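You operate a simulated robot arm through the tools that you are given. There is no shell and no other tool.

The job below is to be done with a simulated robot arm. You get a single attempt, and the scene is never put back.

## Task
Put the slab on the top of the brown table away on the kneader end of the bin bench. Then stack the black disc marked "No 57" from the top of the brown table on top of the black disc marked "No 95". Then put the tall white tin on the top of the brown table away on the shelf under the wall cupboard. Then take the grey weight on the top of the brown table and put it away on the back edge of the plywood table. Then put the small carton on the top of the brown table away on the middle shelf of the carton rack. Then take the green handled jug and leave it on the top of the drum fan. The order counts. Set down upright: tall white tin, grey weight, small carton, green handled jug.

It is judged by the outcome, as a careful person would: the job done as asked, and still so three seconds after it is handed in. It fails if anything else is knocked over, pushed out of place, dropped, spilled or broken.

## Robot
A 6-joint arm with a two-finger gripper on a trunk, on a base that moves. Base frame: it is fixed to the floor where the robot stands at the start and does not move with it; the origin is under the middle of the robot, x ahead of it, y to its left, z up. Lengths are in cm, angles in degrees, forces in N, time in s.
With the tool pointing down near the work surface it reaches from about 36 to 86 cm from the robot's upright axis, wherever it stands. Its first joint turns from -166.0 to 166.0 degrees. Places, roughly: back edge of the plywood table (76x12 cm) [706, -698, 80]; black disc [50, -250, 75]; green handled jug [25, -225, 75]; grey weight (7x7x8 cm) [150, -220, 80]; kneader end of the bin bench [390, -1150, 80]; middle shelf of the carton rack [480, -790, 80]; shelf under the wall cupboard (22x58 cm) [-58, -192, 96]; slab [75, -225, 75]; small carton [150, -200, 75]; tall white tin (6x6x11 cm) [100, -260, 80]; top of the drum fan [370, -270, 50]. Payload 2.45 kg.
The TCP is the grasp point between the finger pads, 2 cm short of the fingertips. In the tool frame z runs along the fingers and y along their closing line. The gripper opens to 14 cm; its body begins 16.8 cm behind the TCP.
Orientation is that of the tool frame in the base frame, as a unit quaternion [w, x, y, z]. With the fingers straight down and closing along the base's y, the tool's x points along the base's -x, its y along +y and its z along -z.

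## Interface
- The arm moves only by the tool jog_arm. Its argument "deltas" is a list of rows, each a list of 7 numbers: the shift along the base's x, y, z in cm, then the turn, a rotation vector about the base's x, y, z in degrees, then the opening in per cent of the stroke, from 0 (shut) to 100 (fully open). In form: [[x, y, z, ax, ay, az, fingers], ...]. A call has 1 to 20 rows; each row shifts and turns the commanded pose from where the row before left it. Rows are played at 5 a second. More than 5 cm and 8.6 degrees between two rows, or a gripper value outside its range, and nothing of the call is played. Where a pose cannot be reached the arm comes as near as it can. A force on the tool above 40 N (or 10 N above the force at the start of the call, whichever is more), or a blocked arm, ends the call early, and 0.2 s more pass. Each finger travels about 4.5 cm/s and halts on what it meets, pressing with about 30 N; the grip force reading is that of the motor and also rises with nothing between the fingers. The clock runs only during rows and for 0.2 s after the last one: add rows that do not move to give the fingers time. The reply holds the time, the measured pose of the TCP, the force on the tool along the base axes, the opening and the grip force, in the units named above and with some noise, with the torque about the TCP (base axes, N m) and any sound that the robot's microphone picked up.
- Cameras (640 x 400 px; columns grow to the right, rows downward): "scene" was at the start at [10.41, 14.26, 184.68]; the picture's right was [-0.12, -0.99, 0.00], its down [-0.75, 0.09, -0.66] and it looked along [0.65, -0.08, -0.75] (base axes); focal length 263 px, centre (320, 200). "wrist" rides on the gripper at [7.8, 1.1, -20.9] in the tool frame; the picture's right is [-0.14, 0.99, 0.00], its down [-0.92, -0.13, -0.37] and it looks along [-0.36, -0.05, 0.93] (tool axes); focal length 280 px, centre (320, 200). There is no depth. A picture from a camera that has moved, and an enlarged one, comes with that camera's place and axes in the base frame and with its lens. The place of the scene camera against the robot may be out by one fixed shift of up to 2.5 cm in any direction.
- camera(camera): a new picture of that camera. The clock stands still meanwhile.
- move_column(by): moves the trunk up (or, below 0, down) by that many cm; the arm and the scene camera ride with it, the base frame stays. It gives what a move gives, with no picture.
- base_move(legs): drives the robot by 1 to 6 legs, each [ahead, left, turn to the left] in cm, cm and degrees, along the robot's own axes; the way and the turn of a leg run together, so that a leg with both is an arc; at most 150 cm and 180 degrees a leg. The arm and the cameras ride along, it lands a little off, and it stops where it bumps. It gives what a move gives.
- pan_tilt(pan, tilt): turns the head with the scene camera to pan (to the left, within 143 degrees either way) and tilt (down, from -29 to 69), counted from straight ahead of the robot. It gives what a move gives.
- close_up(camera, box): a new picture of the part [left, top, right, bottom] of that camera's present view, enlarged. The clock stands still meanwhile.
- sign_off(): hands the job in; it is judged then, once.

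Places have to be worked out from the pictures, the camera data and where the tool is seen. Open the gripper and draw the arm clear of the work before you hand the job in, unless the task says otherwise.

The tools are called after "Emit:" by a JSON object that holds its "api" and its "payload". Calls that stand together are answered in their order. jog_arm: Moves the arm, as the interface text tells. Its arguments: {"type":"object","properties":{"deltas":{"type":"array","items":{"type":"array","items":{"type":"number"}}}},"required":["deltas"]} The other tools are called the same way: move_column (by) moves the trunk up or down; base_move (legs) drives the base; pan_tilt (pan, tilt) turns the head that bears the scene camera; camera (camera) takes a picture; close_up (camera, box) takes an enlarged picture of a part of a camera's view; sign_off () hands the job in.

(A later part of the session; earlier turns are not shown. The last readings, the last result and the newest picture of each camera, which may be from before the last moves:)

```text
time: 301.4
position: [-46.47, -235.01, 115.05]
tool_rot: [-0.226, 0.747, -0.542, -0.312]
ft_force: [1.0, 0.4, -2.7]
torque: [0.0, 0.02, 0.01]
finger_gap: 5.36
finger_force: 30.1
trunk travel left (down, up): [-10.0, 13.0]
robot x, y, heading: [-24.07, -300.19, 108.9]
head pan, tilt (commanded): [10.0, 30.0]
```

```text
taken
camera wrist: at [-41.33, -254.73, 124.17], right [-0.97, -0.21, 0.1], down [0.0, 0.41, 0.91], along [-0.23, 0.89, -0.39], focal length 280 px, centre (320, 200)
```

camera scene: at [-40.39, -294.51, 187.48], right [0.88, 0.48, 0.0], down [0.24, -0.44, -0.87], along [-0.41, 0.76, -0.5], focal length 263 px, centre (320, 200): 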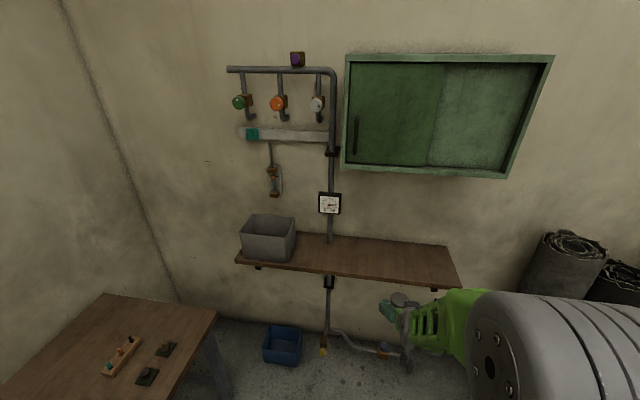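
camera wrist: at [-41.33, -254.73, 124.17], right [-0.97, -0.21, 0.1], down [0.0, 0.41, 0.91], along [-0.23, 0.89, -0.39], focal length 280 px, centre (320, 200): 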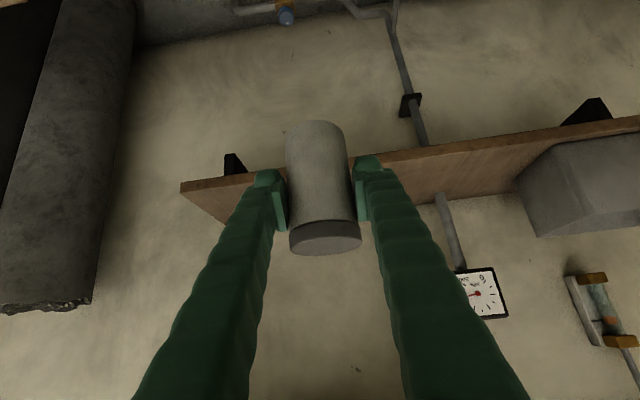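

I want the shelf's front edge more exactly; I enlarge both views.

Emit:
{"api": "close_up", "payload": {"camera": "wrist", "box": [160, 100, 480, 260]}}

Emit:
{"api": "close_up", "payload": {"camera": "scene", "box": [220, 190, 480, 350]}}

```text
2.00 times, centred on (320, 180) of wrist
camera zoom: at [-41.33, -254.73, 124.17], right [-0.97, -0.21, 0.1], down [0.0, 0.41, 0.91], along [-0.23, 0.89, -0.39], focal length 561 px, centre (320, 240)
```

zoom: 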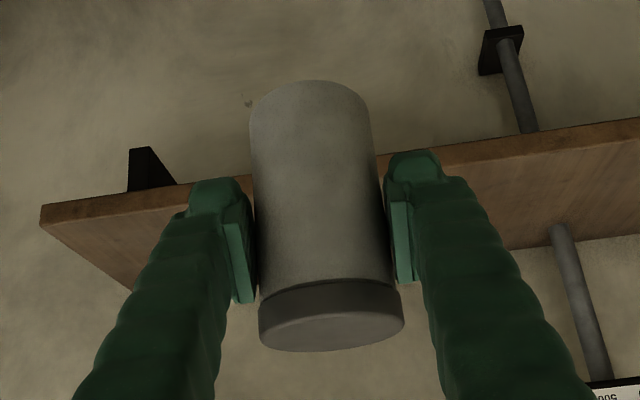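

```text
2.46 times, centred on (350, 270) of scene
camera zoom: at [-40.39, -294.51, 187.48], right [0.88, 0.48, 0.0], down [0.24, -0.44, -0.87], along [-0.41, 0.76, -0.5], focal length 648 px, centre (246, 28)
```

zoom: 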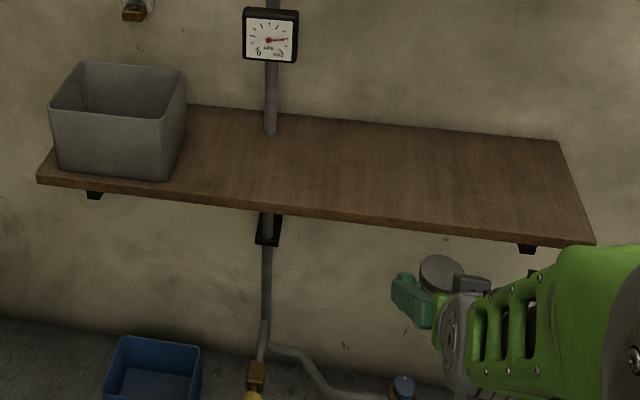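

The shelf's top front edge is at n≈174.5, z≈96, with free board from e1≈-140 to -88. The tin's bottom hangs at z≈108, so I drive 42 cm ahead to bring it over the shelf.

Emit:
{"api": "base_move", "payload": {"legs": [[41, 0, 0.3]]}}

Emit:
{"api": "camera", "payload": {"camera": "wrist"}}

Emit:
{"api": "camera", "payload": {"camera": "scene"}}

```text
time: 303.9
position: [-59.85, -196.8, 114.98]
tool_rot: [-0.225, 0.748, -0.542, -0.311]
ft_force: [0.4, 0.4, -3.0]
torque: [-0.03, -0.03, 0.01]
finger_gap: 5.37
finger_force: 30.0
trunk travel left (down, up): [-10.0, 13.0]
robot x, y, heading: [-37.14, -261.66, 108.6]
head pan, tilt (commanded): [10.0, 30.0]
```

```text
taken
camera wrist: at [-54.53, -216.27, 124.14], right [-0.97, -0.22, 0.1], down [0.0, 0.41, 0.91], along [-0.24, 0.89, -0.4], focal length 280 px, centre (320, 200)
```

wrist: 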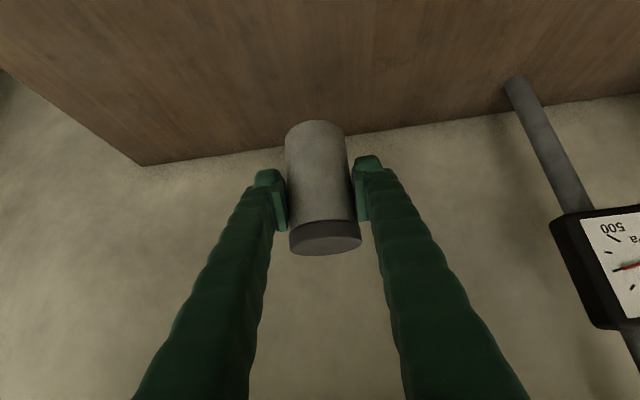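

```text
taken
camera scene: at [-53.46, -256.03, 187.48], right [0.88, 0.48, 0.0], down [0.24, -0.44, -0.87], along [-0.42, 0.76, -0.5], focal length 263 px, centre (320, 200)
```

scene: 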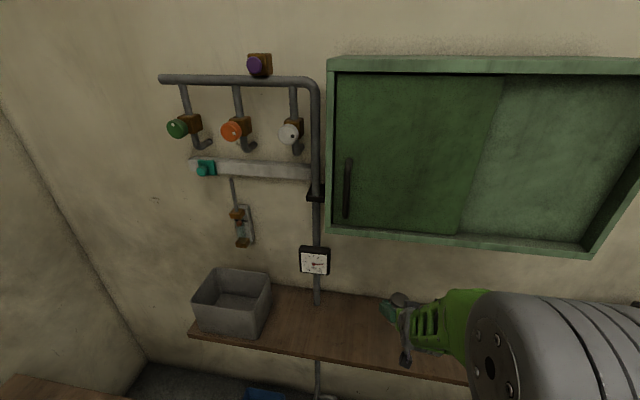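

The tin is above the shelf (TCP n≈166). I nudge 2 cm toward the wall and lower it slowly onto the shelf.

Emit:
{"api": "jog_arm", "payload": {"deltas": [[-0.66, 1.9, -3, 0, 0, 0, 25], [0, 0, -4, 0, 0, 0, 25], [0, 0, -3, 0, 0, 0, 25], [0, 0, -1, 0, 0, 0, 25], [0, 0, -0.5, 0, 0, 0, 25], [0, 0, 0, 0, 0, 0, 25]]}}

Emit:
{"api": "camera", "payload": {"camera": "wrist"}}

```text
time: 305.3
position: [-60.37, -194.87, 103.53]
tool_rot: [-0.226, 0.747, -0.541, -0.312]
ft_force: [-0.3, -0.5, -3.5]
torque: [-0.03, -0.01, 0.03]
finger_gap: 5.37
finger_force: 30.0
trunk travel left (down, up): [-10.0, 13.0]
robot x, y, heading: [-37.04, -262.05, 108.8]
head pan, tilt (commanded): [10.0, 30.0]
```

```text
taken
camera wrist: at [-55.12, -214.49, 112.62], right [-0.97, -0.22, 0.1], down [0.0, 0.41, 0.91], along [-0.24, 0.89, -0.39], focal length 280 px, centre (320, 200)
```

wrist: 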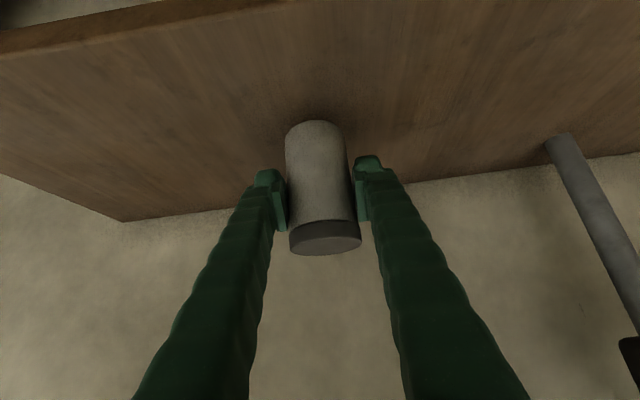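

No contact yet at z 103.5; the tin is well inside the shelf's edges. I go down in small steps.

Emit:
{"api": "jog_arm", "payload": {"deltas": [[0, 0, -0.3, 0, 0, 0, 25], [0, 0, -0.3, 0, 0, 0, 25], [0, 0, -0.2, 0, 0, 0, 25], [0, 0, 0, 0, 0, 0, 25]]}}

```text
time: 306.3
position: [-60.48, -194.8, 102.67]
tool_rot: [-0.226, 0.747, -0.542, -0.312]
ft_force: [0.1, 0.3, -3.0]
torque: [-0.02, -0.02, 0.01]
finger_gap: 5.39
finger_force: 29.9
trunk travel left (down, up): [-10.0, 13.0]
robot x, y, heading: [-37.5, -262.01, 108.8]
head pan, tilt (commanded): [10.0, 30.0]
```

Still hanging free (-3 N). I continue down.

Emit:
{"api": "jog_arm", "payload": {"deltas": [[0, 0, -0.2, 0, 0, 0, 25], [0, 0, -0.2, 0, 0, 0, 25], [0, 0, -0.2, 0, 0, 0, 25], [0, 0, 0, 0, 0, 0, 25]]}}

```text
time: 307.3
position: [-60.38, -194.75, 102.11]
tool_rot: [-0.226, 0.747, -0.541, -0.313]
ft_force: [-0.7, 0.3, -3.6]
torque: [-0.03, 0.03, 0.0]
finger_gap: 5.36
finger_force: 30.1
trunk travel left (down, up): [-10.0, 13.0]
robot x, y, heading: [-37.34, -262.06, 108.9]
head pan, tilt (commanded): [10.0, 30.0]
```

Emit:
{"api": "jog_arm", "payload": {"deltas": [[0, 0, -0.2, 0, 0, 0, 25], [0, 0, -0.2, 0, 0, 0, 25], [0, 0, -0.2, 0, 0, 0, 25], [0, 0, 0, 0, 0, 0, 25]]}}

```text
time: 308.3
position: [-60.62, -194.81, 101.43]
tool_rot: [-0.226, 0.747, -0.542, -0.311]
ft_force: [0.0, -0.4, -3.8]
torque: [-0.04, 0.0, 0.02]
finger_gap: 5.41
finger_force: 30.6
trunk travel left (down, up): [-10.0, 13.0]
robot x, y, heading: [-37.47, -261.66, 108.5]
head pan, tilt (commanded): [10.0, 30.0]
```

Still free at z 101.4, so the shelf is a bit lower than 96. I keep lowering in 0.2 cm steps.

Emit:
{"api": "jog_arm", "payload": {"deltas": [[0, 0, -0.2, 0, 0, 0, 25], [0, 0, -0.2, 0, 0, 0, 25], [0, 0, -0.2, 0, 0, 0, 25], [0, 0, -0.2, 0, 0, 0, 25], [0, 0, 0, 0, 0, 0, 25]]}}

Emit:
{"api": "camera", "payload": {"camera": "wrist"}}

```text
time: 309.5
position: [-60.47, -194.76, 101.22]
tool_rot: [-0.228, 0.746, -0.541, -0.313]
ft_force: [-1.1, -5.5, 22.1]
torque: [-0.28, 0.05, 0.01]
finger_gap: 5.34
finger_force: 29.9
trunk travel left (down, up): [-10.0, 13.0]
robot x, y, heading: [-37.28, -261.76, 108.7]
head pan, tilt (commanded): [10.0, 30.0]
```

```text
taken
camera wrist: at [-55.19, -214.48, 110.09], right [-0.97, -0.22, 0.1], down [0.0, 0.4, 0.92], along [-0.24, 0.89, -0.39], focal length 280 px, centre (320, 200)
```

wrist: 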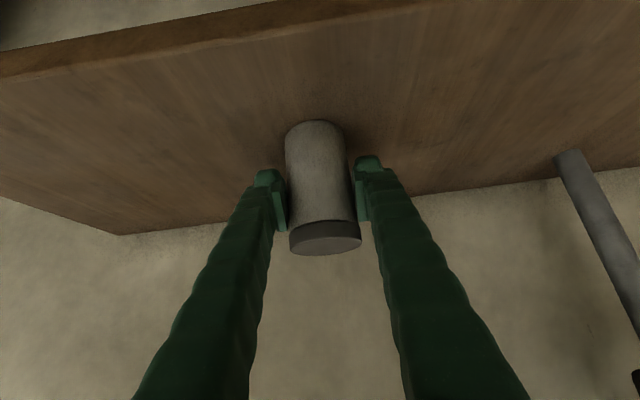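

Contact: the tin stands on the shelf (22 N at z 101.2). I relieve the push, open the fingers, and retreat back and up along the tool axis.

Emit:
{"api": "jog_arm", "payload": {"deltas": [[0, 0, 0.25, 0, 0, 0, 25], [0, 0, 0, 0, 0, 0, 42], [0, 0, 0, 0, 0, 0, 50], [0, 0, 0, 0, 0, 0, 60], [0, 0, 0, 0, 0, 0, 70], [0, 0, 0, 0, 0, 0, 80], [0, 0, 0, 0, 0, 0, 80]]}}

Emit:
{"api": "jog_arm", "payload": {"deltas": [[0.47, -1.35, 1.42, 0, 0, 0, 80], [0.93, -2.67, 2.83, 0, 0, 0, 80], [0.93, -2.67, 2.83, 0, 0, 0, 80], [0.93, -2.67, 2.83, 0, 0, 0, 80], [0.93, -2.67, 2.83, 0, 0, 0, 80], [0.93, -2.67, 0.5, 0, 0, 0, 80], [0, 0, 0, 0, 0, 0, 80]]}}

Emit:
{"api": "camera", "payload": {"camera": "wrist"}}

```text
time: 311.1
position: [-60.5, -194.76, 101.0]
tool_rot: [-0.225, 0.748, -0.541, -0.312]
ft_force: [-0.1, 0.7, -0.4]
torque: [0.02, -0.01, 0.03]
finger_gap: 11.21
finger_force: 0.1
trunk travel left (down, up): [-10.0, 13.0]
robot x, y, heading: [-37.18, -261.79, 108.9]
head pan, tilt (commanded): [10.0, 30.0]
```

```text
time: 312.7
position: [-56.7, -205.92, 115.38]
tool_rot: [-0.225, 0.747, -0.542, -0.311]
ft_force: [0.4, -0.5, 0.5]
torque: [0.01, 0.01, -0.02]
finger_gap: 11.19
finger_force: 0.0
out of reach, approached as far as the arm can: row 5, 6
trunk travel left (down, up): [-10.0, 13.0]
robot x, y, heading: [-37.26, -261.55, 108.9]
head pan, tilt (commanded): [10.0, 30.0]
```

```text
taken
camera wrist: at [-51.38, -225.5, 124.59], right [-0.97, -0.22, 0.1], down [0.0, 0.41, 0.91], along [-0.24, 0.89, -0.4], focal length 280 px, centre (320, 200)
```

wrist: 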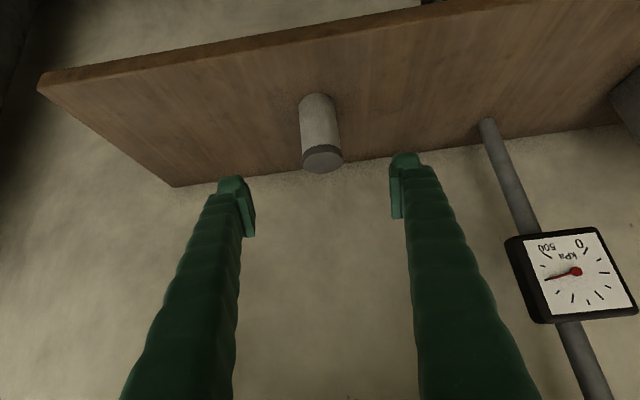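

The tin stands upright on the shelf. I back the robot away from the shelf, then level the tool again.

Emit:
{"api": "base_move", "payload": {"legs": [[-45, 0, 0.3]]}}

Emit:
{"api": "jog_arm", "payload": {"deltas": [[0, 0, 0, -7.08, -2.47, 0, 100], [0, 0, 0, -7.08, -2.47, 0, 100], [0, 0, 0, -7.08, -2.47, 0, 100], [0, 0, 0, -7.08, -2.47, 0, 100], [0, 0, 0, -7.08, -2.47, 0, 100], [0, 0, 0, -7.08, -2.47, 0, 100], [0, 0, 0, 0, 0, 0, 100]]}}

Emit:
{"api": "camera", "payload": {"camera": "scene"}}

```text
time: 315.5
position: [-42.45, -249.19, 115.47]
tool_rot: [-0.224, 0.751, -0.538, -0.312]
ft_force: [-0.7, 0.0, 0.5]
torque: [0.01, 0.0, 0.01]
finger_gap: 11.2
finger_force: 0.1
trunk travel left (down, up): [-10.0, 13.0]
robot x, y, heading: [-21.85, -304.9, 109.6]
head pan, tilt (commanded): [10.0, 30.0]
```

```text
time: 317.1
position: [-42.35, -249.24, 115.42]
tool_rot: [-0.003, 0.814, -0.581, 0.001]
ft_force: [-0.2, 0.6, 0.4]
torque: [-0.03, -0.01, 0.0]
finger_gap: 14.01
finger_force: 0.0
trunk travel left (down, up): [-10.0, 13.0]
robot x, y, heading: [-22.0, -304.67, 109.6]
head pan, tilt (commanded): [10.0, 30.0]
```

```text
taken
camera scene: at [-38.5, -299.42, 187.49], right [0.87, 0.49, 0.0], down [0.25, -0.43, -0.87], along [-0.43, 0.75, -0.5], focal length 263 px, centre (320, 200)
```

scene: 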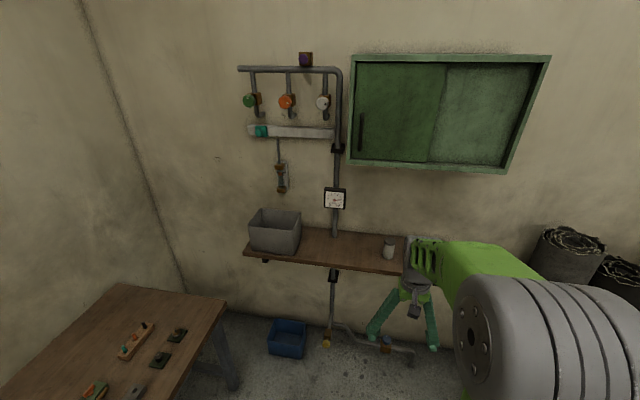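

The tin stands under the cupboard as wanted. I go back to the aisle and along it until the grey weight is in front of me.

Emit:
{"api": "base_move", "payload": {"legs": [[-63, 0, -0.4], [0, -95, 0], [0, -94, 0], [14, 0, 0]]}}

Emit:
{"api": "camera", "payload": {"camera": "wrist"}}

Emit:
{"api": "camera", "payload": {"camera": "scene"}}

```text
time: 338.0
position: [152.84, -231.04, 115.27]
tool_rot: [-0.003, 0.812, -0.584, 0.001]
ft_force: [0.1, 0.7, -0.2]
torque: [-0.03, -0.01, -0.04]
finger_gap: 14.0
finger_force: 0.0
trunk travel left (down, up): [-10.0, 13.0]
robot x, y, heading: [172.82, -286.95, 109.3]
head pan, tilt (commanded): [10.0, 30.0]
```

```text
taken
camera wrist: at [154.15, -238.73, 136.14], right [-0.98, -0.19, 0.0], down [-0.17, 0.91, 0.37], along [-0.07, 0.36, -0.93], focal length 280 px, centre (320, 200)
```

wrist: 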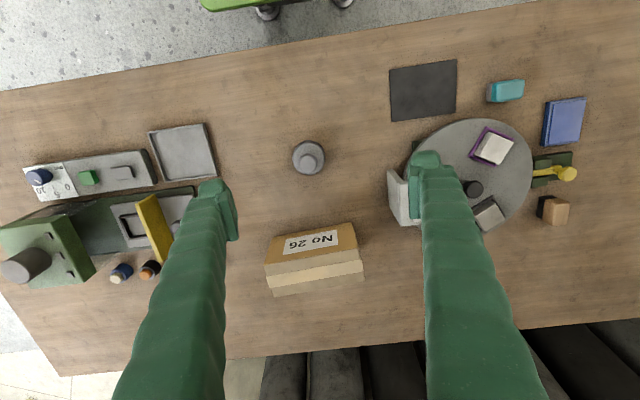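

```text
taken
camera scene: at [156.37, -281.16, 187.47], right [0.87, 0.49, 0.0], down [0.24, -0.44, -0.87], along [-0.42, 0.75, -0.5], focal length 263 px, centre (320, 200)
```

scene: 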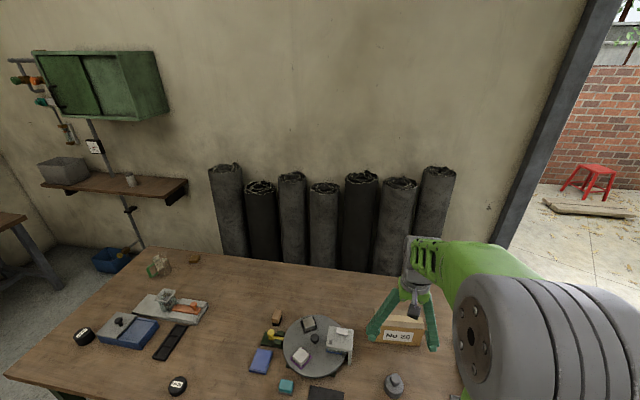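

The weight shows at (308,158), so it stands near [154.1,-225.7]. I move over it, lower to z 96 and check the alignment.

Emit:
{"api": "jog_arm", "payload": {"deltas": [[0.65, 2.65, 0, 0, 0, 0, 90], [0.65, 2.65, 0, 0, 0, 0, 90], [0, 0, -5, 0, 0, 0, 90], [0, 0, -5, 0, 0, 0, 90], [0, 0, -5, 0, 0, 0, 90], [0, 0, -4, 0, 0, 0, 90], [0, 0, 0, 0, 0, 0, 90]]}}

Emit:
{"api": "camera", "payload": {"camera": "wrist"}}

```text
time: 339.6
position: [154.26, -225.9, 96.59]
tool_rot: [-0.003, 0.812, -0.583, 0.0]
ft_force: [-0.4, -0.2, 0.3]
torque: [-0.03, 0.0, 0.04]
finger_gap: 12.61
finger_force: 0.0
trunk travel left (down, up): [-10.0, 13.0]
robot x, y, heading: [172.98, -286.61, 109.1]
head pan, tilt (commanded): [10.0, 30.0]
```

```text
taken
camera wrist: at [155.66, -233.66, 117.43], right [-0.98, -0.19, 0.0], down [-0.17, 0.91, 0.37], along [-0.07, 0.37, -0.93], focal length 280 px, centre (320, 200)
```

wrist: 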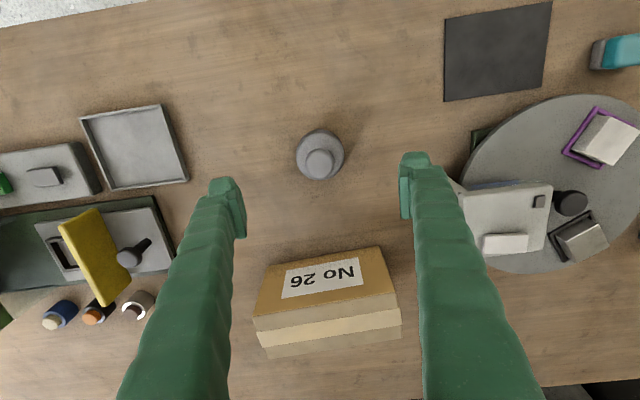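

The weight is centred under the gripper. I lower to z 78 and close on its body.

Emit:
{"api": "jog_arm", "payload": {"deltas": [[0, 0.3, -5, 0, 0, 0, 90], [0, 0, -5, 0, 0, 0, 90], [0, 0, -5, 0, 0, 0, 90], [0, 0, -2.5, 0, 0, 0, 90], [0, 0, -0.9, 0, 0, 0, 90], [0, 0, 0, 0, 0, 0, 30], [0, 0, 0, 0, 0, 0, 30], [0, 0, 0, 0, 0, 0, 30], [0, 0, 0, 0, 0, 0, 30], [0, 0, 0, 0, 0, 0, 30], [0, 0, 0, 0, 0, 0, 30]]}}

Emit:
{"api": "camera", "payload": {"camera": "wrist"}}

```text
time: 342.0
position: [154.22, -225.4, 78.1]
tool_rot: [-0.003, 0.812, -0.583, 0.001]
ft_force: [5.0, 1.4, 1.1]
torque: [-0.09, 0.1, 0.0]
finger_gap: 6.69
finger_force: 30.4
trunk travel left (down, up): [-10.0, 13.0]
robot x, y, heading: [172.88, -286.65, 109.4]
head pan, tilt (commanded): [10.0, 30.0]
```

```text
taken
camera wrist: at [155.65, -233.12, 98.86], right [-0.98, -0.19, 0.0], down [-0.17, 0.91, 0.37], along [-0.07, 0.37, -0.93], focal length 280 px, centre (320, 200)
```

wrist: 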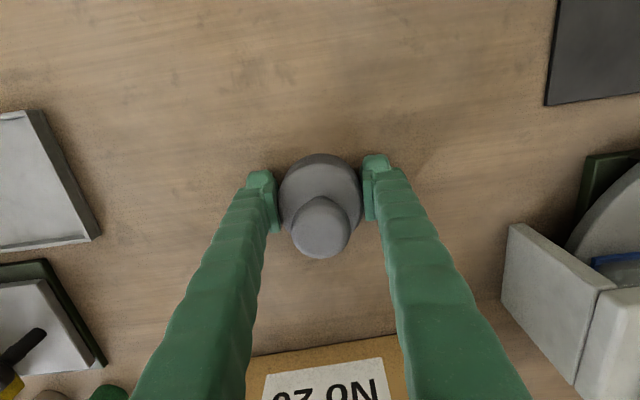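

The weight is gripped (gap 6.7 cm). I lift it and read its load.

Emit:
{"api": "jog_arm", "payload": {"deltas": [[0, 0, 1, 0, 0, 0, 30], [0, 0, 2, 0, 0, 0, 30], [0, 0, 3, 0, 0, 0, 30], [0, 0, 0, 0, 0, 0, 30]]}}

```text
time: 343.0
position: [154.19, -225.44, 83.75]
tool_rot: [-0.002, 0.812, -0.584, 0.0]
ft_force: [0.1, -0.4, -10.9]
torque: [-0.07, -0.01, 0.01]
finger_gap: 6.71
finger_force: 29.8
trunk travel left (down, up): [-10.0, 13.0]
robot x, y, heading: [172.81, -286.46, 109.3]
head pan, tilt (commanded): [10.0, 30.0]
```

It weighs about 1.1 kg and holds well. I raise it to travel height and draw it in toward the robot.

Emit:
{"api": "jog_arm", "payload": {"deltas": [[0, 0, 5, 0, 0, 0, 30], [0, 0, 5, 0, 0, 0, 30], [0, 0, 5, 0, 0, 0, 30], [0, 0, 5, 0, 0, 0, 30], [0, 0, 5, 0, 0, 0, 30], [0, 0, 4, 0, 0, 0, 30], [1.35, -4.4, 0, 0, 0, 0, 30], [1.35, -4.4, 0, 0, 0, 0, 30], [1.35, -4.4, 0, 0, 0, 0, 30], [0, 0, 0, 0, 0, 0, 30]]}}

Emit:
{"api": "base_move", "payload": {"legs": [[-18, 0, 0], [0, 0, -90], [25, 0, 0]]}}

Emit:
{"api": "pan_tilt", "payload": {"pan": -30, "tilt": 20}}

Emit:
{"api": "camera", "payload": {"camera": "scene"}}

```text
time: 345.2
position: [158.23, -238.84, 112.78]
tool_rot: [-0.002, 0.812, -0.584, 0.0]
ft_force: [0.6, 0.8, -10.5]
torque: [-0.02, -0.03, -0.02]
finger_gap: 6.69
finger_force: 30.2
trunk travel left (down, up): [-10.0, 13.0]
robot x, y, heading: [172.49, -286.41, 109.4]
head pan, tilt (commanded): [10.0, 30.0]
```

```text
time: 352.0
position: [250.57, -281.72, 112.87]
tool_rot: [0.001, -0.158, 0.987, -0.002]
ft_force: [0.7, -0.1, -10.1]
torque: [-0.02, 0.15, 0.05]
finger_gap: 6.71
finger_force: 30.1
trunk travel left (down, up): [-10.0, 13.0]
robot x, y, heading: [202.64, -295.89, 18.6]
head pan, tilt (commanded): [10.0, 30.0]
```

```text
time: 353.1
position: [250.47, -281.78, 112.91]
tool_rot: [0.001, -0.158, 0.987, -0.003]
ft_force: [0.2, 0.2, -10.4]
torque: [-0.01, 0.05, -0.01]
finger_gap: 6.67
finger_force: 30.1
trunk travel left (down, up): [-10.0, 13.0]
robot x, y, heading: [202.5, -295.88, 18.6]
head pan, tilt (commanded): [-30.0, 20.0]
```

```text
taken
camera scene: at [209.78, -282.93, 189.08], right [-0.19, -0.98, 0.0], down [-0.34, 0.07, -0.94], along [0.92, -0.18, -0.34], focal length 263 px, centre (320, 200)
```

scene: 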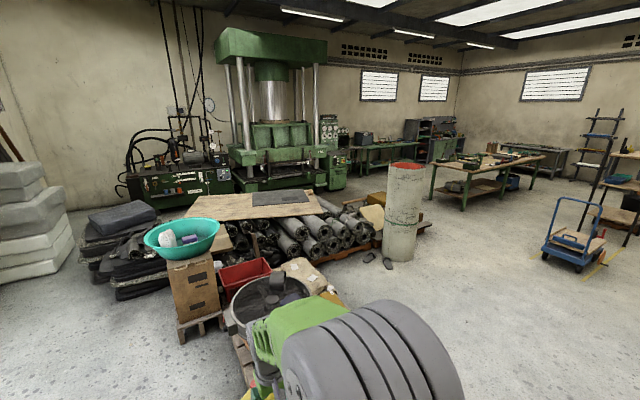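

I'm in the lane facing +e1 with the weight held; the way across the room passes between the pillar and the trolley. I slide sideways down the lane to n≈655.

Emit:
{"api": "base_move", "payload": {"legs": [[0, -104, 0.3], [0, -104, 0.3], [0, -100, 0]]}}

Emit:
{"api": "pan_tilt", "payload": {"pan": 0, "tilt": 20}}

Emit:
{"api": "camera", "payload": {"camera": "scene"}}

```text
time: 380.5
position: [353.2, -575.2, 113.02]
tool_rot: [0.002, -0.158, 0.987, -0.003]
ft_force: [-0.1, 0.0, -10.4]
torque: [-0.04, 0.03, -0.01]
finger_gap: 6.64
finger_force: 30.1
trunk travel left (down, up): [-10.0, 13.0]
robot x, y, heading: [305.35, -589.41, 18.8]
head pan, tilt (commanded): [-30.0, 20.0]
```

```text
time: 381.4
position: [353.32, -575.14, 112.84]
tool_rot: [0.001, -0.157, 0.988, -0.002]
ft_force: [0.6, -0.5, -10.7]
torque: [-0.04, 0.03, 0.0]
finger_gap: 6.63
finger_force: 29.8
trunk travel left (down, up): [-10.0, 13.0]
robot x, y, heading: [305.23, -589.48, 19.0]
head pan, tilt (commanded): [0.0, 20.0]
```

```text
taken
camera scene: at [312.37, -571.42, 189.08], right [0.32, -0.95, 0.0], down [-0.32, -0.11, -0.94], along [0.89, 0.3, -0.34], focal length 263 px, centre (320, 200)
```

scene: 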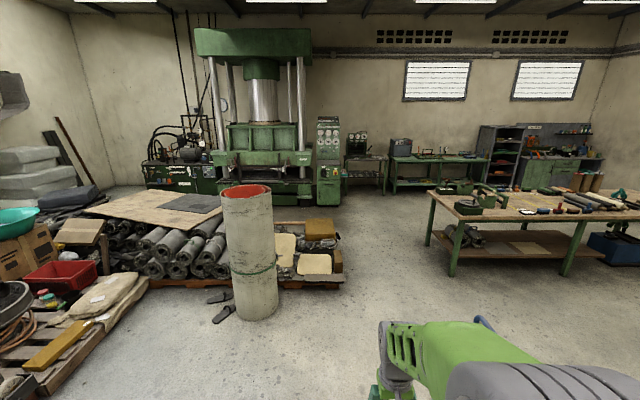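

Between the foam pallet (corner near e1 346, n 672) and the plywood table's end (n≈780) there is about a metre. I drive ahead past the trolley first, then shift to the middle of that gap.

Emit:
{"api": "base_move", "payload": {"legs": [[150, 0, 0], [40, 0, 0], [0, -68, 0]]}}

Emit:
{"api": "camera", "payload": {"camera": "scene"}}

```text
time: 397.0
position: [555.93, -576.97, 112.96]
tool_rot: [0.001, -0.162, 0.987, -0.002]
ft_force: [0.0, -0.4, -9.3]
torque: [-0.01, 0.07, 0.0]
finger_gap: 6.6
finger_force: 30.2
trunk travel left (down, up): [-10.0, 13.0]
robot x, y, heading: [508.19, -591.58, 19.4]
head pan, tilt (commanded): [0.0, 20.0]
```

```text
taken
camera scene: at [514.91, -573.63, 189.09], right [0.33, -0.94, 0.0], down [-0.32, -0.11, -0.94], along [0.89, 0.31, -0.34], focal length 263 px, centre (320, 200)
```

scene: 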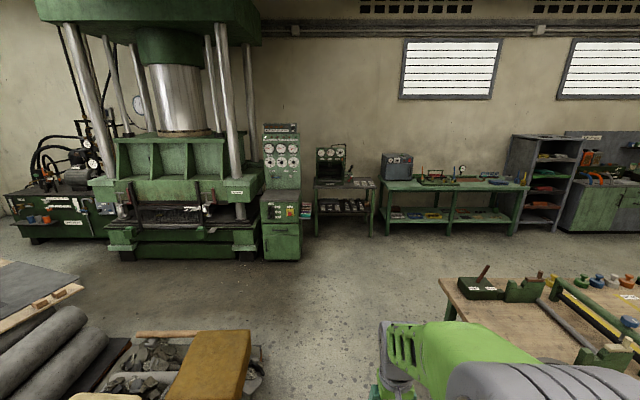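

The gap ahead is clear. I drive on to e1≈512, beyond the table's back edge, then turn round to face it.

Emit:
{"api": "base_move", "payload": {"legs": [[150, 0, 0], [80, 0, 0], [0, 0, 90], [0, 0, 90]]}}

Emit:
{"api": "pan_tilt", "payload": {"pan": 20, "tilt": 35}}

Emit:
{"api": "camera", "payload": {"camera": "scene"}}

```text
time: 415.8
position: [673.22, -532.71, 112.87]
tool_rot: [-0.003, 0.983, 0.186, -0.001]
ft_force: [-0.2, 0.0, -11.0]
torque: [0.02, -0.06, -0.04]
finger_gap: 6.61
finger_force: 29.5
trunk travel left (down, up): [-10.0, 13.0]
robot x, y, heading: [720.18, -516.15, -158.0]
head pan, tilt (commanded): [0.0, 20.0]
```

```text
time: 416.7
position: [673.19, -532.8, 112.81]
tool_rot: [-0.002, 0.983, 0.186, -0.001]
ft_force: [-0.2, -0.3, -11.1]
torque: [0.01, -0.09, 0.01]
finger_gap: 6.61
finger_force: 29.6
trunk travel left (down, up): [-10.0, 13.0]
robot x, y, heading: [720.23, -516.09, -157.8]
head pan, tilt (commanded): [20.0, 35.0]
```

```text
taken
camera scene: at [719.59, -533.98, 186.71], right [-0.67, 0.74, 0.0], down [0.43, 0.38, -0.82], along [-0.61, -0.55, -0.57], focal length 263 px, centre (320, 200)
```

scene: 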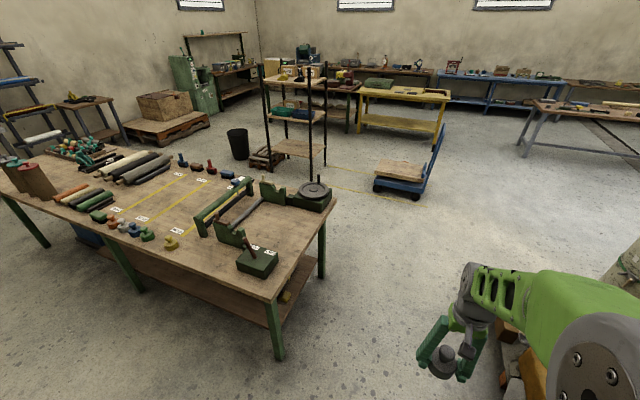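

The back edge of the plywood table faces me now; the place given is near pixel (135,232), where a row of small knobbed weights stands. I enlarge it.

Emit:
{"api": "close_up", "payload": {"camera": "scene", "box": [0, 130, 280, 310]}}

Emit:
{"api": "close_up", "payload": {"camera": "scene", "box": [60, 180, 200, 270]}}

```text
2.22 times, centred on (140, 220) of scene
camera zoom: at [719.59, -533.98, 186.71], right [-0.67, 0.74, 0.0], down [0.43, 0.38, -0.82], along [-0.61, -0.55, -0.57], focal length 585 px, centre (720, 156)
```

zoom: 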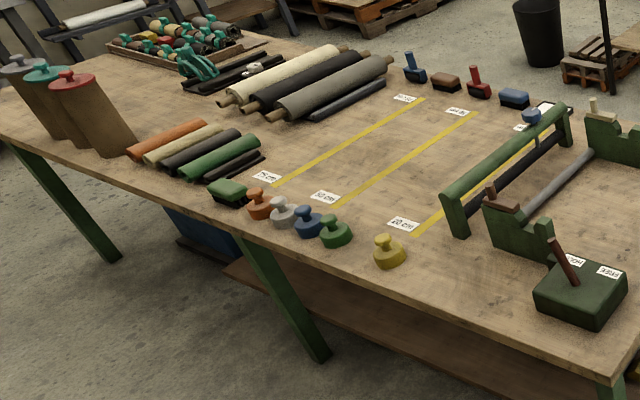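

```text
4.44 times, centred on (130, 225) of scene
camera zoom: at [719.59, -533.98, 186.71], right [-0.67, 0.74, 0.0], down [0.43, 0.38, -0.82], along [-0.61, -0.55, -0.57], focal length 1169 px, centre (1164, 89)
```

zoom: 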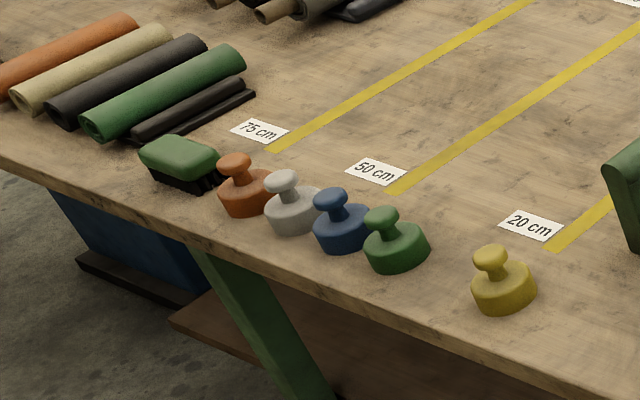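

There is a gap in the row of weights on the back edge, between the green (n≈879) and the yellow one (n≈859): the grey weight fits there at n≈869, e1≈438. I turn square and slide left until I'm opposite that gap.

Emit:
{"api": "base_move", "payload": {"legs": [[0, 0, -3], [0, 145, 0]]}}

Emit:
{"api": "pan_tilt", "payload": {"pan": 10, "tilt": 50}}

Emit:
{"api": "camera", "payload": {"camera": "scene"}}

Emit:
{"api": "camera", "payload": {"camera": "wrist"}}

```text
time: 430.2
position: [719.94, -670.23, 112.84]
tool_rot: [-0.003, 0.988, 0.156, -0.002]
ft_force: [-0.2, -0.1, -10.1]
torque: [0.02, -0.09, -0.02]
finger_gap: 6.58
finger_force: 29.7
trunk travel left (down, up): [-10.0, 13.0]
robot x, y, heading: [768.18, -656.38, -161.5]
head pan, tilt (commanded): [20.0, 35.0]
```

```text
time: 431.0
position: [720.04, -670.25, 112.83]
tool_rot: [-0.002, 0.988, 0.156, -0.001]
ft_force: [0.1, 0.3, -10.5]
torque: [0.0, -0.07, 0.01]
finger_gap: 6.6
finger_force: 30.2
trunk travel left (down, up): [-10.0, 13.0]
robot x, y, heading: [768.22, -656.14, -161.6]
head pan, tilt (commanded): [10.0, 50.0]
```

```text
taken
camera scene: at [766.33, -672.42, 184.53], right [-0.48, 0.88, 0.0], down [0.67, 0.37, -0.64], along [-0.56, -0.31, -0.77], focal length 263 px, centre (320, 200)
```

scene: 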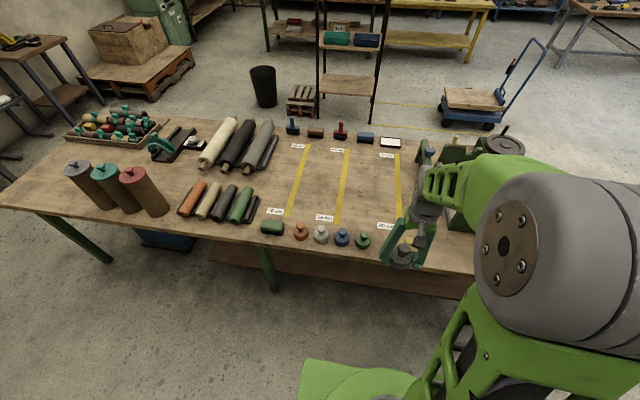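

```text
taken
camera wrist: at [727.84, -668.85, 133.74], right [0.17, -0.98, 0.0], down [-0.91, -0.16, 0.37], along [-0.36, -0.06, -0.93], focal length 280 px, centre (320, 200)
```

wrist: 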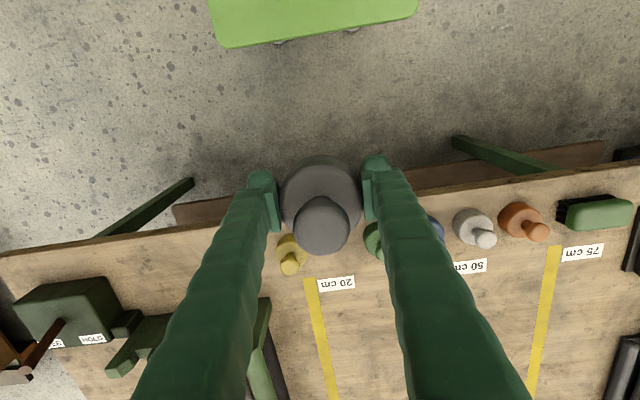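

Wrist view: yellow at [696.1,-667.7], green at [700.8,-685.1], so the gap's middle is about [698.5,-676.4]; the table edge is at e1≈444. I come 19 cm closer.

Emit:
{"api": "base_move", "payload": {"legs": [[19, 0, 0.7]]}}

Emit:
{"api": "jog_arm", "payload": {"deltas": [[0, 0, 0, 0, 0, 8, 30], [0, 0, 0, 0, 0, 8, 30], [0, 0, 0, 0, 0, 8, 30], [0, 0, 0, 0, 0, 8, 30], [0, 0, 0, 0, 0, 8, 30], [0, 0, 0, 0, 0, 8, 30], [0, 0, 0, 0, 0, 8, 30], [0, 0, 0, 0, 0, 8, 30], [0, 0, 0, 0, 0, 8, 30], [0, 0, 0, 0, 0, 8, 30], [0, 0, 0, 0, 0, 8, 30], [0, 0, 0, 0, 0, 2, 30], [0, 0, 0, 0, 0, 0, 30]]}}

Emit:
{"api": "camera", "payload": {"camera": "wrist"}}

```text
time: 432.6
position: [701.95, -677.06, 112.85]
tool_rot: [-0.003, 0.987, 0.162, -0.001]
ft_force: [-0.7, -0.1, -10.5]
torque: [0.02, -0.14, -0.01]
finger_gap: 6.6
finger_force: 30.0
trunk travel left (down, up): [-10.0, 13.0]
robot x, y, heading: [750.11, -662.65, -160.8]
head pan, tilt (commanded): [10.0, 50.0]
```

```text
time: 435.4
position: [702.07, -676.99, 112.79]
tool_rot: [0.0, 0.583, 0.812, -0.002]
ft_force: [-1.1, -1.2, -10.5]
torque: [0.1, 0.0, -0.01]
finger_gap: 6.58
finger_force: 29.9
trunk travel left (down, up): [-10.0, 13.0]
robot x, y, heading: [750.02, -662.85, -160.7]
head pan, tilt (commanded): [10.0, 50.0]
```

```text
taken
camera wrist: at [700.64, -669.12, 133.7], right [0.98, 0.19, 0.0], down [0.18, -0.91, 0.37], along [0.07, -0.36, -0.93], focal length 280 px, centre (320, 200)
```

wrist: 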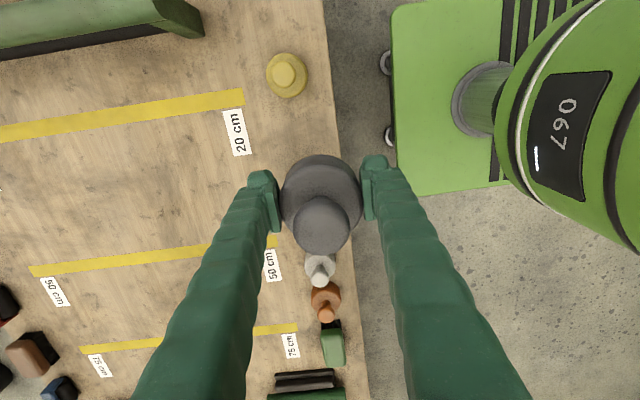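

With the tool turned, the yellow weight shows at [695.5,-668]; the gap's middle is [698.3,-676.2]. I shift there, lower to z 95 and check both neighbours.

Emit:
{"api": "jog_arm", "payload": {"deltas": [[-3.8, 0.8, 0, 0, 0, 0.6, 30], [0, 0, -5, 0, 0, 0, 30], [0, 0, -5, 0, 0, 0, 30], [0, 0, -5, 0, 0, 0, 30], [0, 0, -3, 0, 0, 0, 30], [0, 0, 0, 0, 0, 0, 30]]}}

Emit:
{"api": "camera", "payload": {"camera": "wrist"}}

Emit:
{"api": "camera", "payload": {"camera": "scene"}}

```text
time: 436.8
position: [698.4, -676.12, 94.9]
tool_rot: [-0.001, 0.579, 0.815, -0.002]
ft_force: [0.3, 0.2, -11.3]
torque: [0.04, 0.03, -0.01]
finger_gap: 6.56
finger_force: 30.0
trunk travel left (down, up): [-10.0, 13.0]
robot x, y, heading: [750.15, -662.61, -161.0]
head pan, tilt (commanded): [10.0, 50.0]
```

```text
taken
camera wrist: at [696.94, -668.28, 115.78], right [0.98, 0.2, 0.0], down [0.18, -0.91, 0.37], along [0.07, -0.36, -0.93], focal length 280 px, centre (320, 200)
```

wrist: 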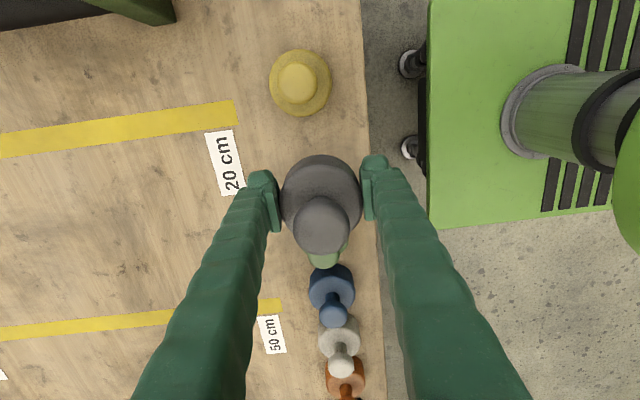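

```text
taken
camera scene: at [748.38, -678.66, 184.53], right [-0.49, 0.87, 0.0], down [0.67, 0.37, -0.64], along [-0.56, -0.31, -0.77], focal length 263 px, centre (320, 200)
```

scene: 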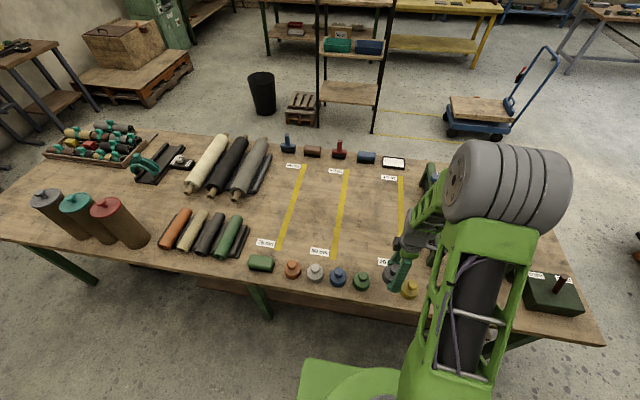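

Yellow is at n≈859.5 and green near n≈879.5, so I shift 1.3 cm toward green to centre the gap, then lower to just above the table.

Emit:
{"api": "jog_arm", "payload": {"deltas": [[0.43, -1.23, -2, 0, 0, 0, 30], [0, 0, -4, 0, 0, 0, 30], [0, 0, -3, 0, 0, 0, 30], [0, 0, -1.5, 0, 0, 0, 30], [0, 0, -0.5, 0, 0, 0, 30], [0, 0, 0, 0, 0, 0, 30]]}}

Emit:
{"api": "camera", "payload": {"camera": "wrist"}}

```text
time: 438.2
position: [698.7, -677.43, 83.88]
tool_rot: [0.001, 0.579, 0.815, -0.003]
ft_force: [0.4, -0.5, -9.9]
torque: [0.1, 0.02, -0.03]
finger_gap: 6.56
finger_force: 29.7
trunk travel left (down, up): [-10.0, 13.0]
robot x, y, heading: [749.91, -662.71, -161.0]
head pan, tilt (commanded): [10.0, 50.0]
```

```text
taken
camera wrist: at [697.24, -669.57, 104.74], right [0.98, 0.2, 0.0], down [0.18, -0.91, 0.37], along [0.07, -0.36, -0.93], focal length 280 px, centre (320, 200)
```

wrist: 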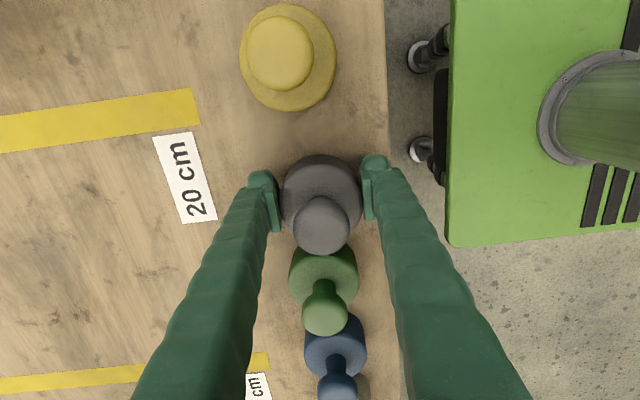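

Both neighbours have about 3 cm clearance to the held weight. I lower in small steps to contact.

Emit:
{"api": "jog_arm", "payload": {"deltas": [[0, 0, -0.4, 0, 0, 0, 30], [0, 0, -0.4, 0, 0, 0, 30], [0, 0, -0.3, 0, 0, 0, 30], [0, 0, -0.2, 0, 0, 0, 30], [0, 0, 0, 0, 0, 0, 30]]}}

```text
time: 439.4
position: [698.66, -677.36, 82.65]
tool_rot: [-0.002, 0.579, 0.815, -0.003]
ft_force: [1.0, 1.6, 17.6]
torque: [-0.31, -0.68, -0.07]
finger_gap: 6.56
finger_force: 29.5
trunk travel left (down, up): [-10.0, 13.0]
robot x, y, heading: [749.89, -662.67, -160.7]
head pan, tilt (commanded): [10.0, 50.0]
```

Contact at z 82.65. I relieve the push, open the fingers and rise straight up.

Emit:
{"api": "jog_arm", "payload": {"deltas": [[0, 0, 0.15, 0, 0, 0, 30], [0, 0, 0, 0, 0, 0, 48], [0, 0, 0, 0, 0, 0, 55], [0, 0, 0, 0, 0, 0, 65], [0, 0, 0, 0, 0, 0, 75], [0, 0, 0, 0, 0, 0, 85], [0, 0, 0, 0, 0, 0, 85]]}}

Emit:
{"api": "jog_arm", "payload": {"deltas": [[0, 0, 1, 0, 0, 0, 85], [0, 0, 3, 0, 0, 0, 85], [0, 0, 5, 0, 0, 0, 85], [0, 0, 5, 0, 0, 0, 85], [0, 0, 5, 0, 0, 0, 85], [0, 0, 5, 0, 0, 0, 85], [0, 0, 5, 0, 0, 0, 85]]}}

Emit:
{"api": "camera", "payload": {"camera": "wrist"}}

```text
time: 441.0
position: [698.71, -677.45, 82.77]
tool_rot: [-0.001, 0.58, 0.815, -0.002]
ft_force: [-0.3, -0.5, 0.1]
torque: [-0.02, -0.01, -0.01]
finger_gap: 11.89
finger_force: 0.1
trunk travel left (down, up): [-10.0, 13.0]
robot x, y, heading: [750.06, -662.21, -161.0]
head pan, tilt (commanded): [10.0, 50.0]
```

```text
time: 442.6
position: [698.8, -677.3, 111.88]
tool_rot: [0.0, 0.579, 0.815, -0.002]
ft_force: [0.4, -0.5, 0.1]
torque: [-0.02, 0.05, -0.03]
finger_gap: 11.88
finger_force: 0.0
trunk travel left (down, up): [-10.0, 13.0]
robot x, y, heading: [750.05, -662.63, -160.7]
head pan, tilt (commanded): [10.0, 50.0]
```

```text
taken
camera wrist: at [697.37, -669.5, 132.83], right [0.98, 0.2, 0.0], down [0.18, -0.91, 0.37], along [0.07, -0.36, -0.93], focal length 280 px, centre (320, 200)
```

wrist: 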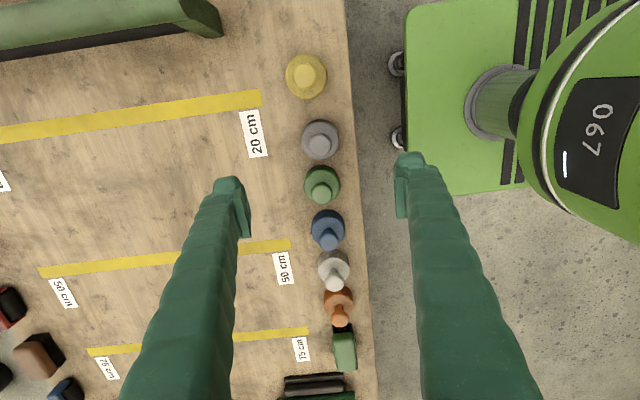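

The grey weight stands in its gap in the row. Before leaving I turn the tool back, draw the arm in, and look over at the carton rack for the next job.

Emit:
{"api": "jog_arm", "payload": {"deltas": [[0, 0, 0, 0, 0, -8, 100], [0, 0, 0, 0, 0, -8, 100], [0, 0, 0, 0, 0, -8, 100], [0, 0, 0, 0, 0, -8, 100], [0, 0, 0, 0, 0, -8, 100], [0, 0, 0, 0, 0, -8, 100], [0, 0, 0, 0, 0, -8, 100], [0, 0, 0, 0, 0, -8, 100], [0, 0, 0, 0, 0, -8, 100], [0, 0, 0, 0, 0, -8, 100], [0, 0, 0, 0, 0, -8, 100], [0, 0, 0, 0, 0, -2.6, 100]]}}

Emit:
{"api": "base_move", "payload": {"legs": [[-22, 0, 0]]}}

Emit:
{"api": "pan_tilt", "payload": {"pan": 10, "tilt": 25}}

Emit:
{"api": "camera", "payload": {"camera": "scene"}}

Emit:
{"api": "close_up", "payload": {"camera": "scene", "box": [230, 40, 430, 200]}}

```text
time: 445.2
position: [698.65, -677.41, 111.82]
tool_rot: [-0.001, 0.987, 0.16, -0.001]
ft_force: [-1.2, -0.4, -0.5]
torque: [-0.01, 0.0, 0.0]
finger_gap: 14.03
finger_force: 0.1
trunk travel left (down, up): [-10.0, 13.0]
robot x, y, heading: [749.42, -662.71, -160.7]
head pan, tilt (commanded): [10.0, 50.0]
```

```text
time: 446.9
position: [719.42, -670.37, 111.73]
tool_rot: [-0.002, 0.987, 0.162, -0.002]
ft_force: [0.1, 0.5, 0.5]
torque: [-0.01, 0.06, 0.01]
finger_gap: 13.98
finger_force: 0.0
trunk travel left (down, up): [-10.0, 13.0]
robot x, y, heading: [770.8, -655.46, -160.8]
head pan, tilt (commanded): [10.0, 50.0]
```

```text
time: 447.8
position: [719.46, -670.3, 111.77]
tool_rot: [-0.002, 0.987, 0.162, -0.002]
ft_force: [-0.7, 0.3, -0.4]
torque: [-0.01, -0.03, -0.03]
finger_gap: 14.03
finger_force: 0.1
trunk travel left (down, up): [-10.0, 13.0]
robot x, y, heading: [770.51, -655.35, -160.6]
head pan, tilt (commanded): [10.0, 25.0]
```

```text
taken
camera scene: at [767.8, -672.17, 188.27], right [-0.49, 0.87, 0.0], down [0.37, 0.21, -0.91], along [-0.79, -0.44, -0.42], focal length 263 px, centre (320, 200)
```

scene: 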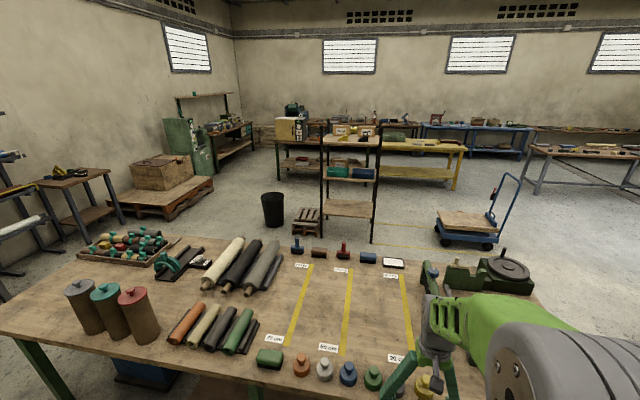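

```text
2.50 times, centred on (330, 120) of scene
camera zoom: at [767.8, -672.17, 188.27], right [-0.49, 0.87, 0.0], down [0.37, 0.21, -0.91], along [-0.79, -0.44, -0.42], focal length 658 px, centre (295, 400)
```

zoom: 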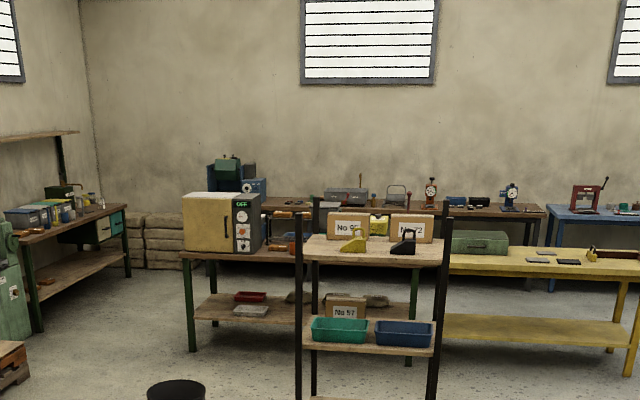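

The rack's middle shelf (z≈80) has trays and a carton on it and another shelf about 40 cm above, so the carton will have to go in with a tilted tool. I drive back along the same way toward the lane and will look at the rack from there.

Emit:
{"api": "base_move", "payload": {"legs": [[0, -147, 0], [150, 0, 0], [77, 0, 0]]}}

Emit:
{"api": "pan_tilt", "payload": {"pan": 30, "tilt": 25}}

Emit:
{"api": "camera", "payload": {"camera": "scene"}}

```text
time: 471.6
position: [458.03, -602.22, 111.75]
tool_rot: [-0.003, 0.988, 0.152, -0.001]
ft_force: [-0.4, -0.2, 0.0]
torque: [0.0, -0.02, 0.0]
finger_gap: 14.01
finger_force: 0.1
trunk travel left (down, up): [-10.0, 13.0]
robot x, y, heading: [509.65, -588.08, -161.8]
head pan, tilt (commanded): [10.0, 25.0]
```

```text
time: 472.4
position: [458.05, -602.07, 111.8]
tool_rot: [-0.003, 0.988, 0.153, -0.001]
ft_force: [-0.2, 0.5, -0.2]
torque: [-0.02, -0.03, 0.01]
finger_gap: 13.98
finger_force: 0.0
trunk travel left (down, up): [-10.0, 13.0]
robot x, y, heading: [509.52, -588.11, -161.9]
head pan, tilt (commanded): [30.0, 25.0]
```

```text
taken
camera scene: at [508.43, -607.45, 188.28], right [-0.74, 0.67, 0.0], down [0.28, 0.31, -0.91], along [-0.61, -0.67, -0.42], focal length 263 px, centre (320, 200)
```

scene: 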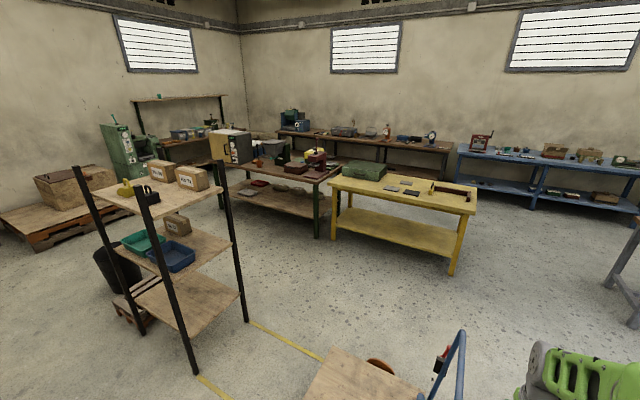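

I enlarge the rack from this side to see its free room.

Emit:
{"api": "close_up", "payload": {"camera": "scene", "box": [60, 140, 270, 390]}}

Emit:
{"api": "close_up", "payload": {"camera": "scene", "box": [100, 195, 250, 290]}}

```text
1.60 times, centred on (165, 265) of scene
camera zoom: at [508.43, -607.45, 188.28], right [-0.74, 0.67, 0.0], down [0.28, 0.31, -0.91], along [-0.61, -0.67, -0.42], focal length 421 px, centre (568, 96)
```

zoom: 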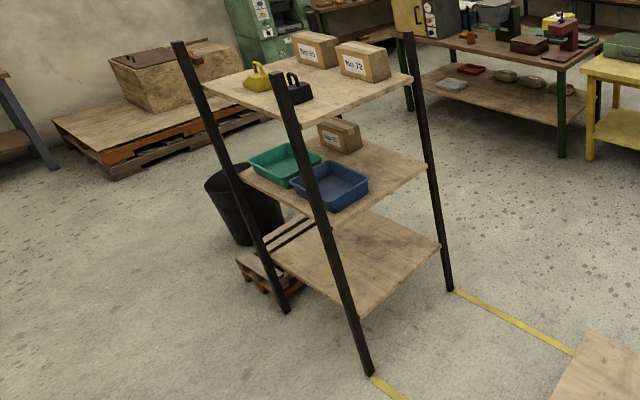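

```text
4.21 times, centred on (175, 242) of scene
camera zoom: at [508.43, -607.45, 188.28], right [-0.74, 0.67, 0.0], down [0.28, 0.31, -0.91], along [-0.61, -0.67, -0.42], focal length 1108 px, centre (930, 21)
```

zoom: 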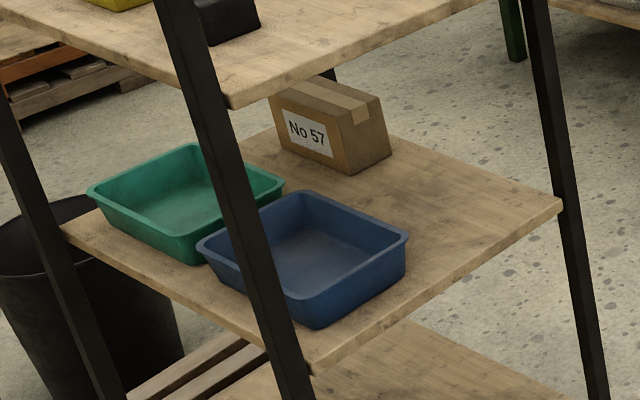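

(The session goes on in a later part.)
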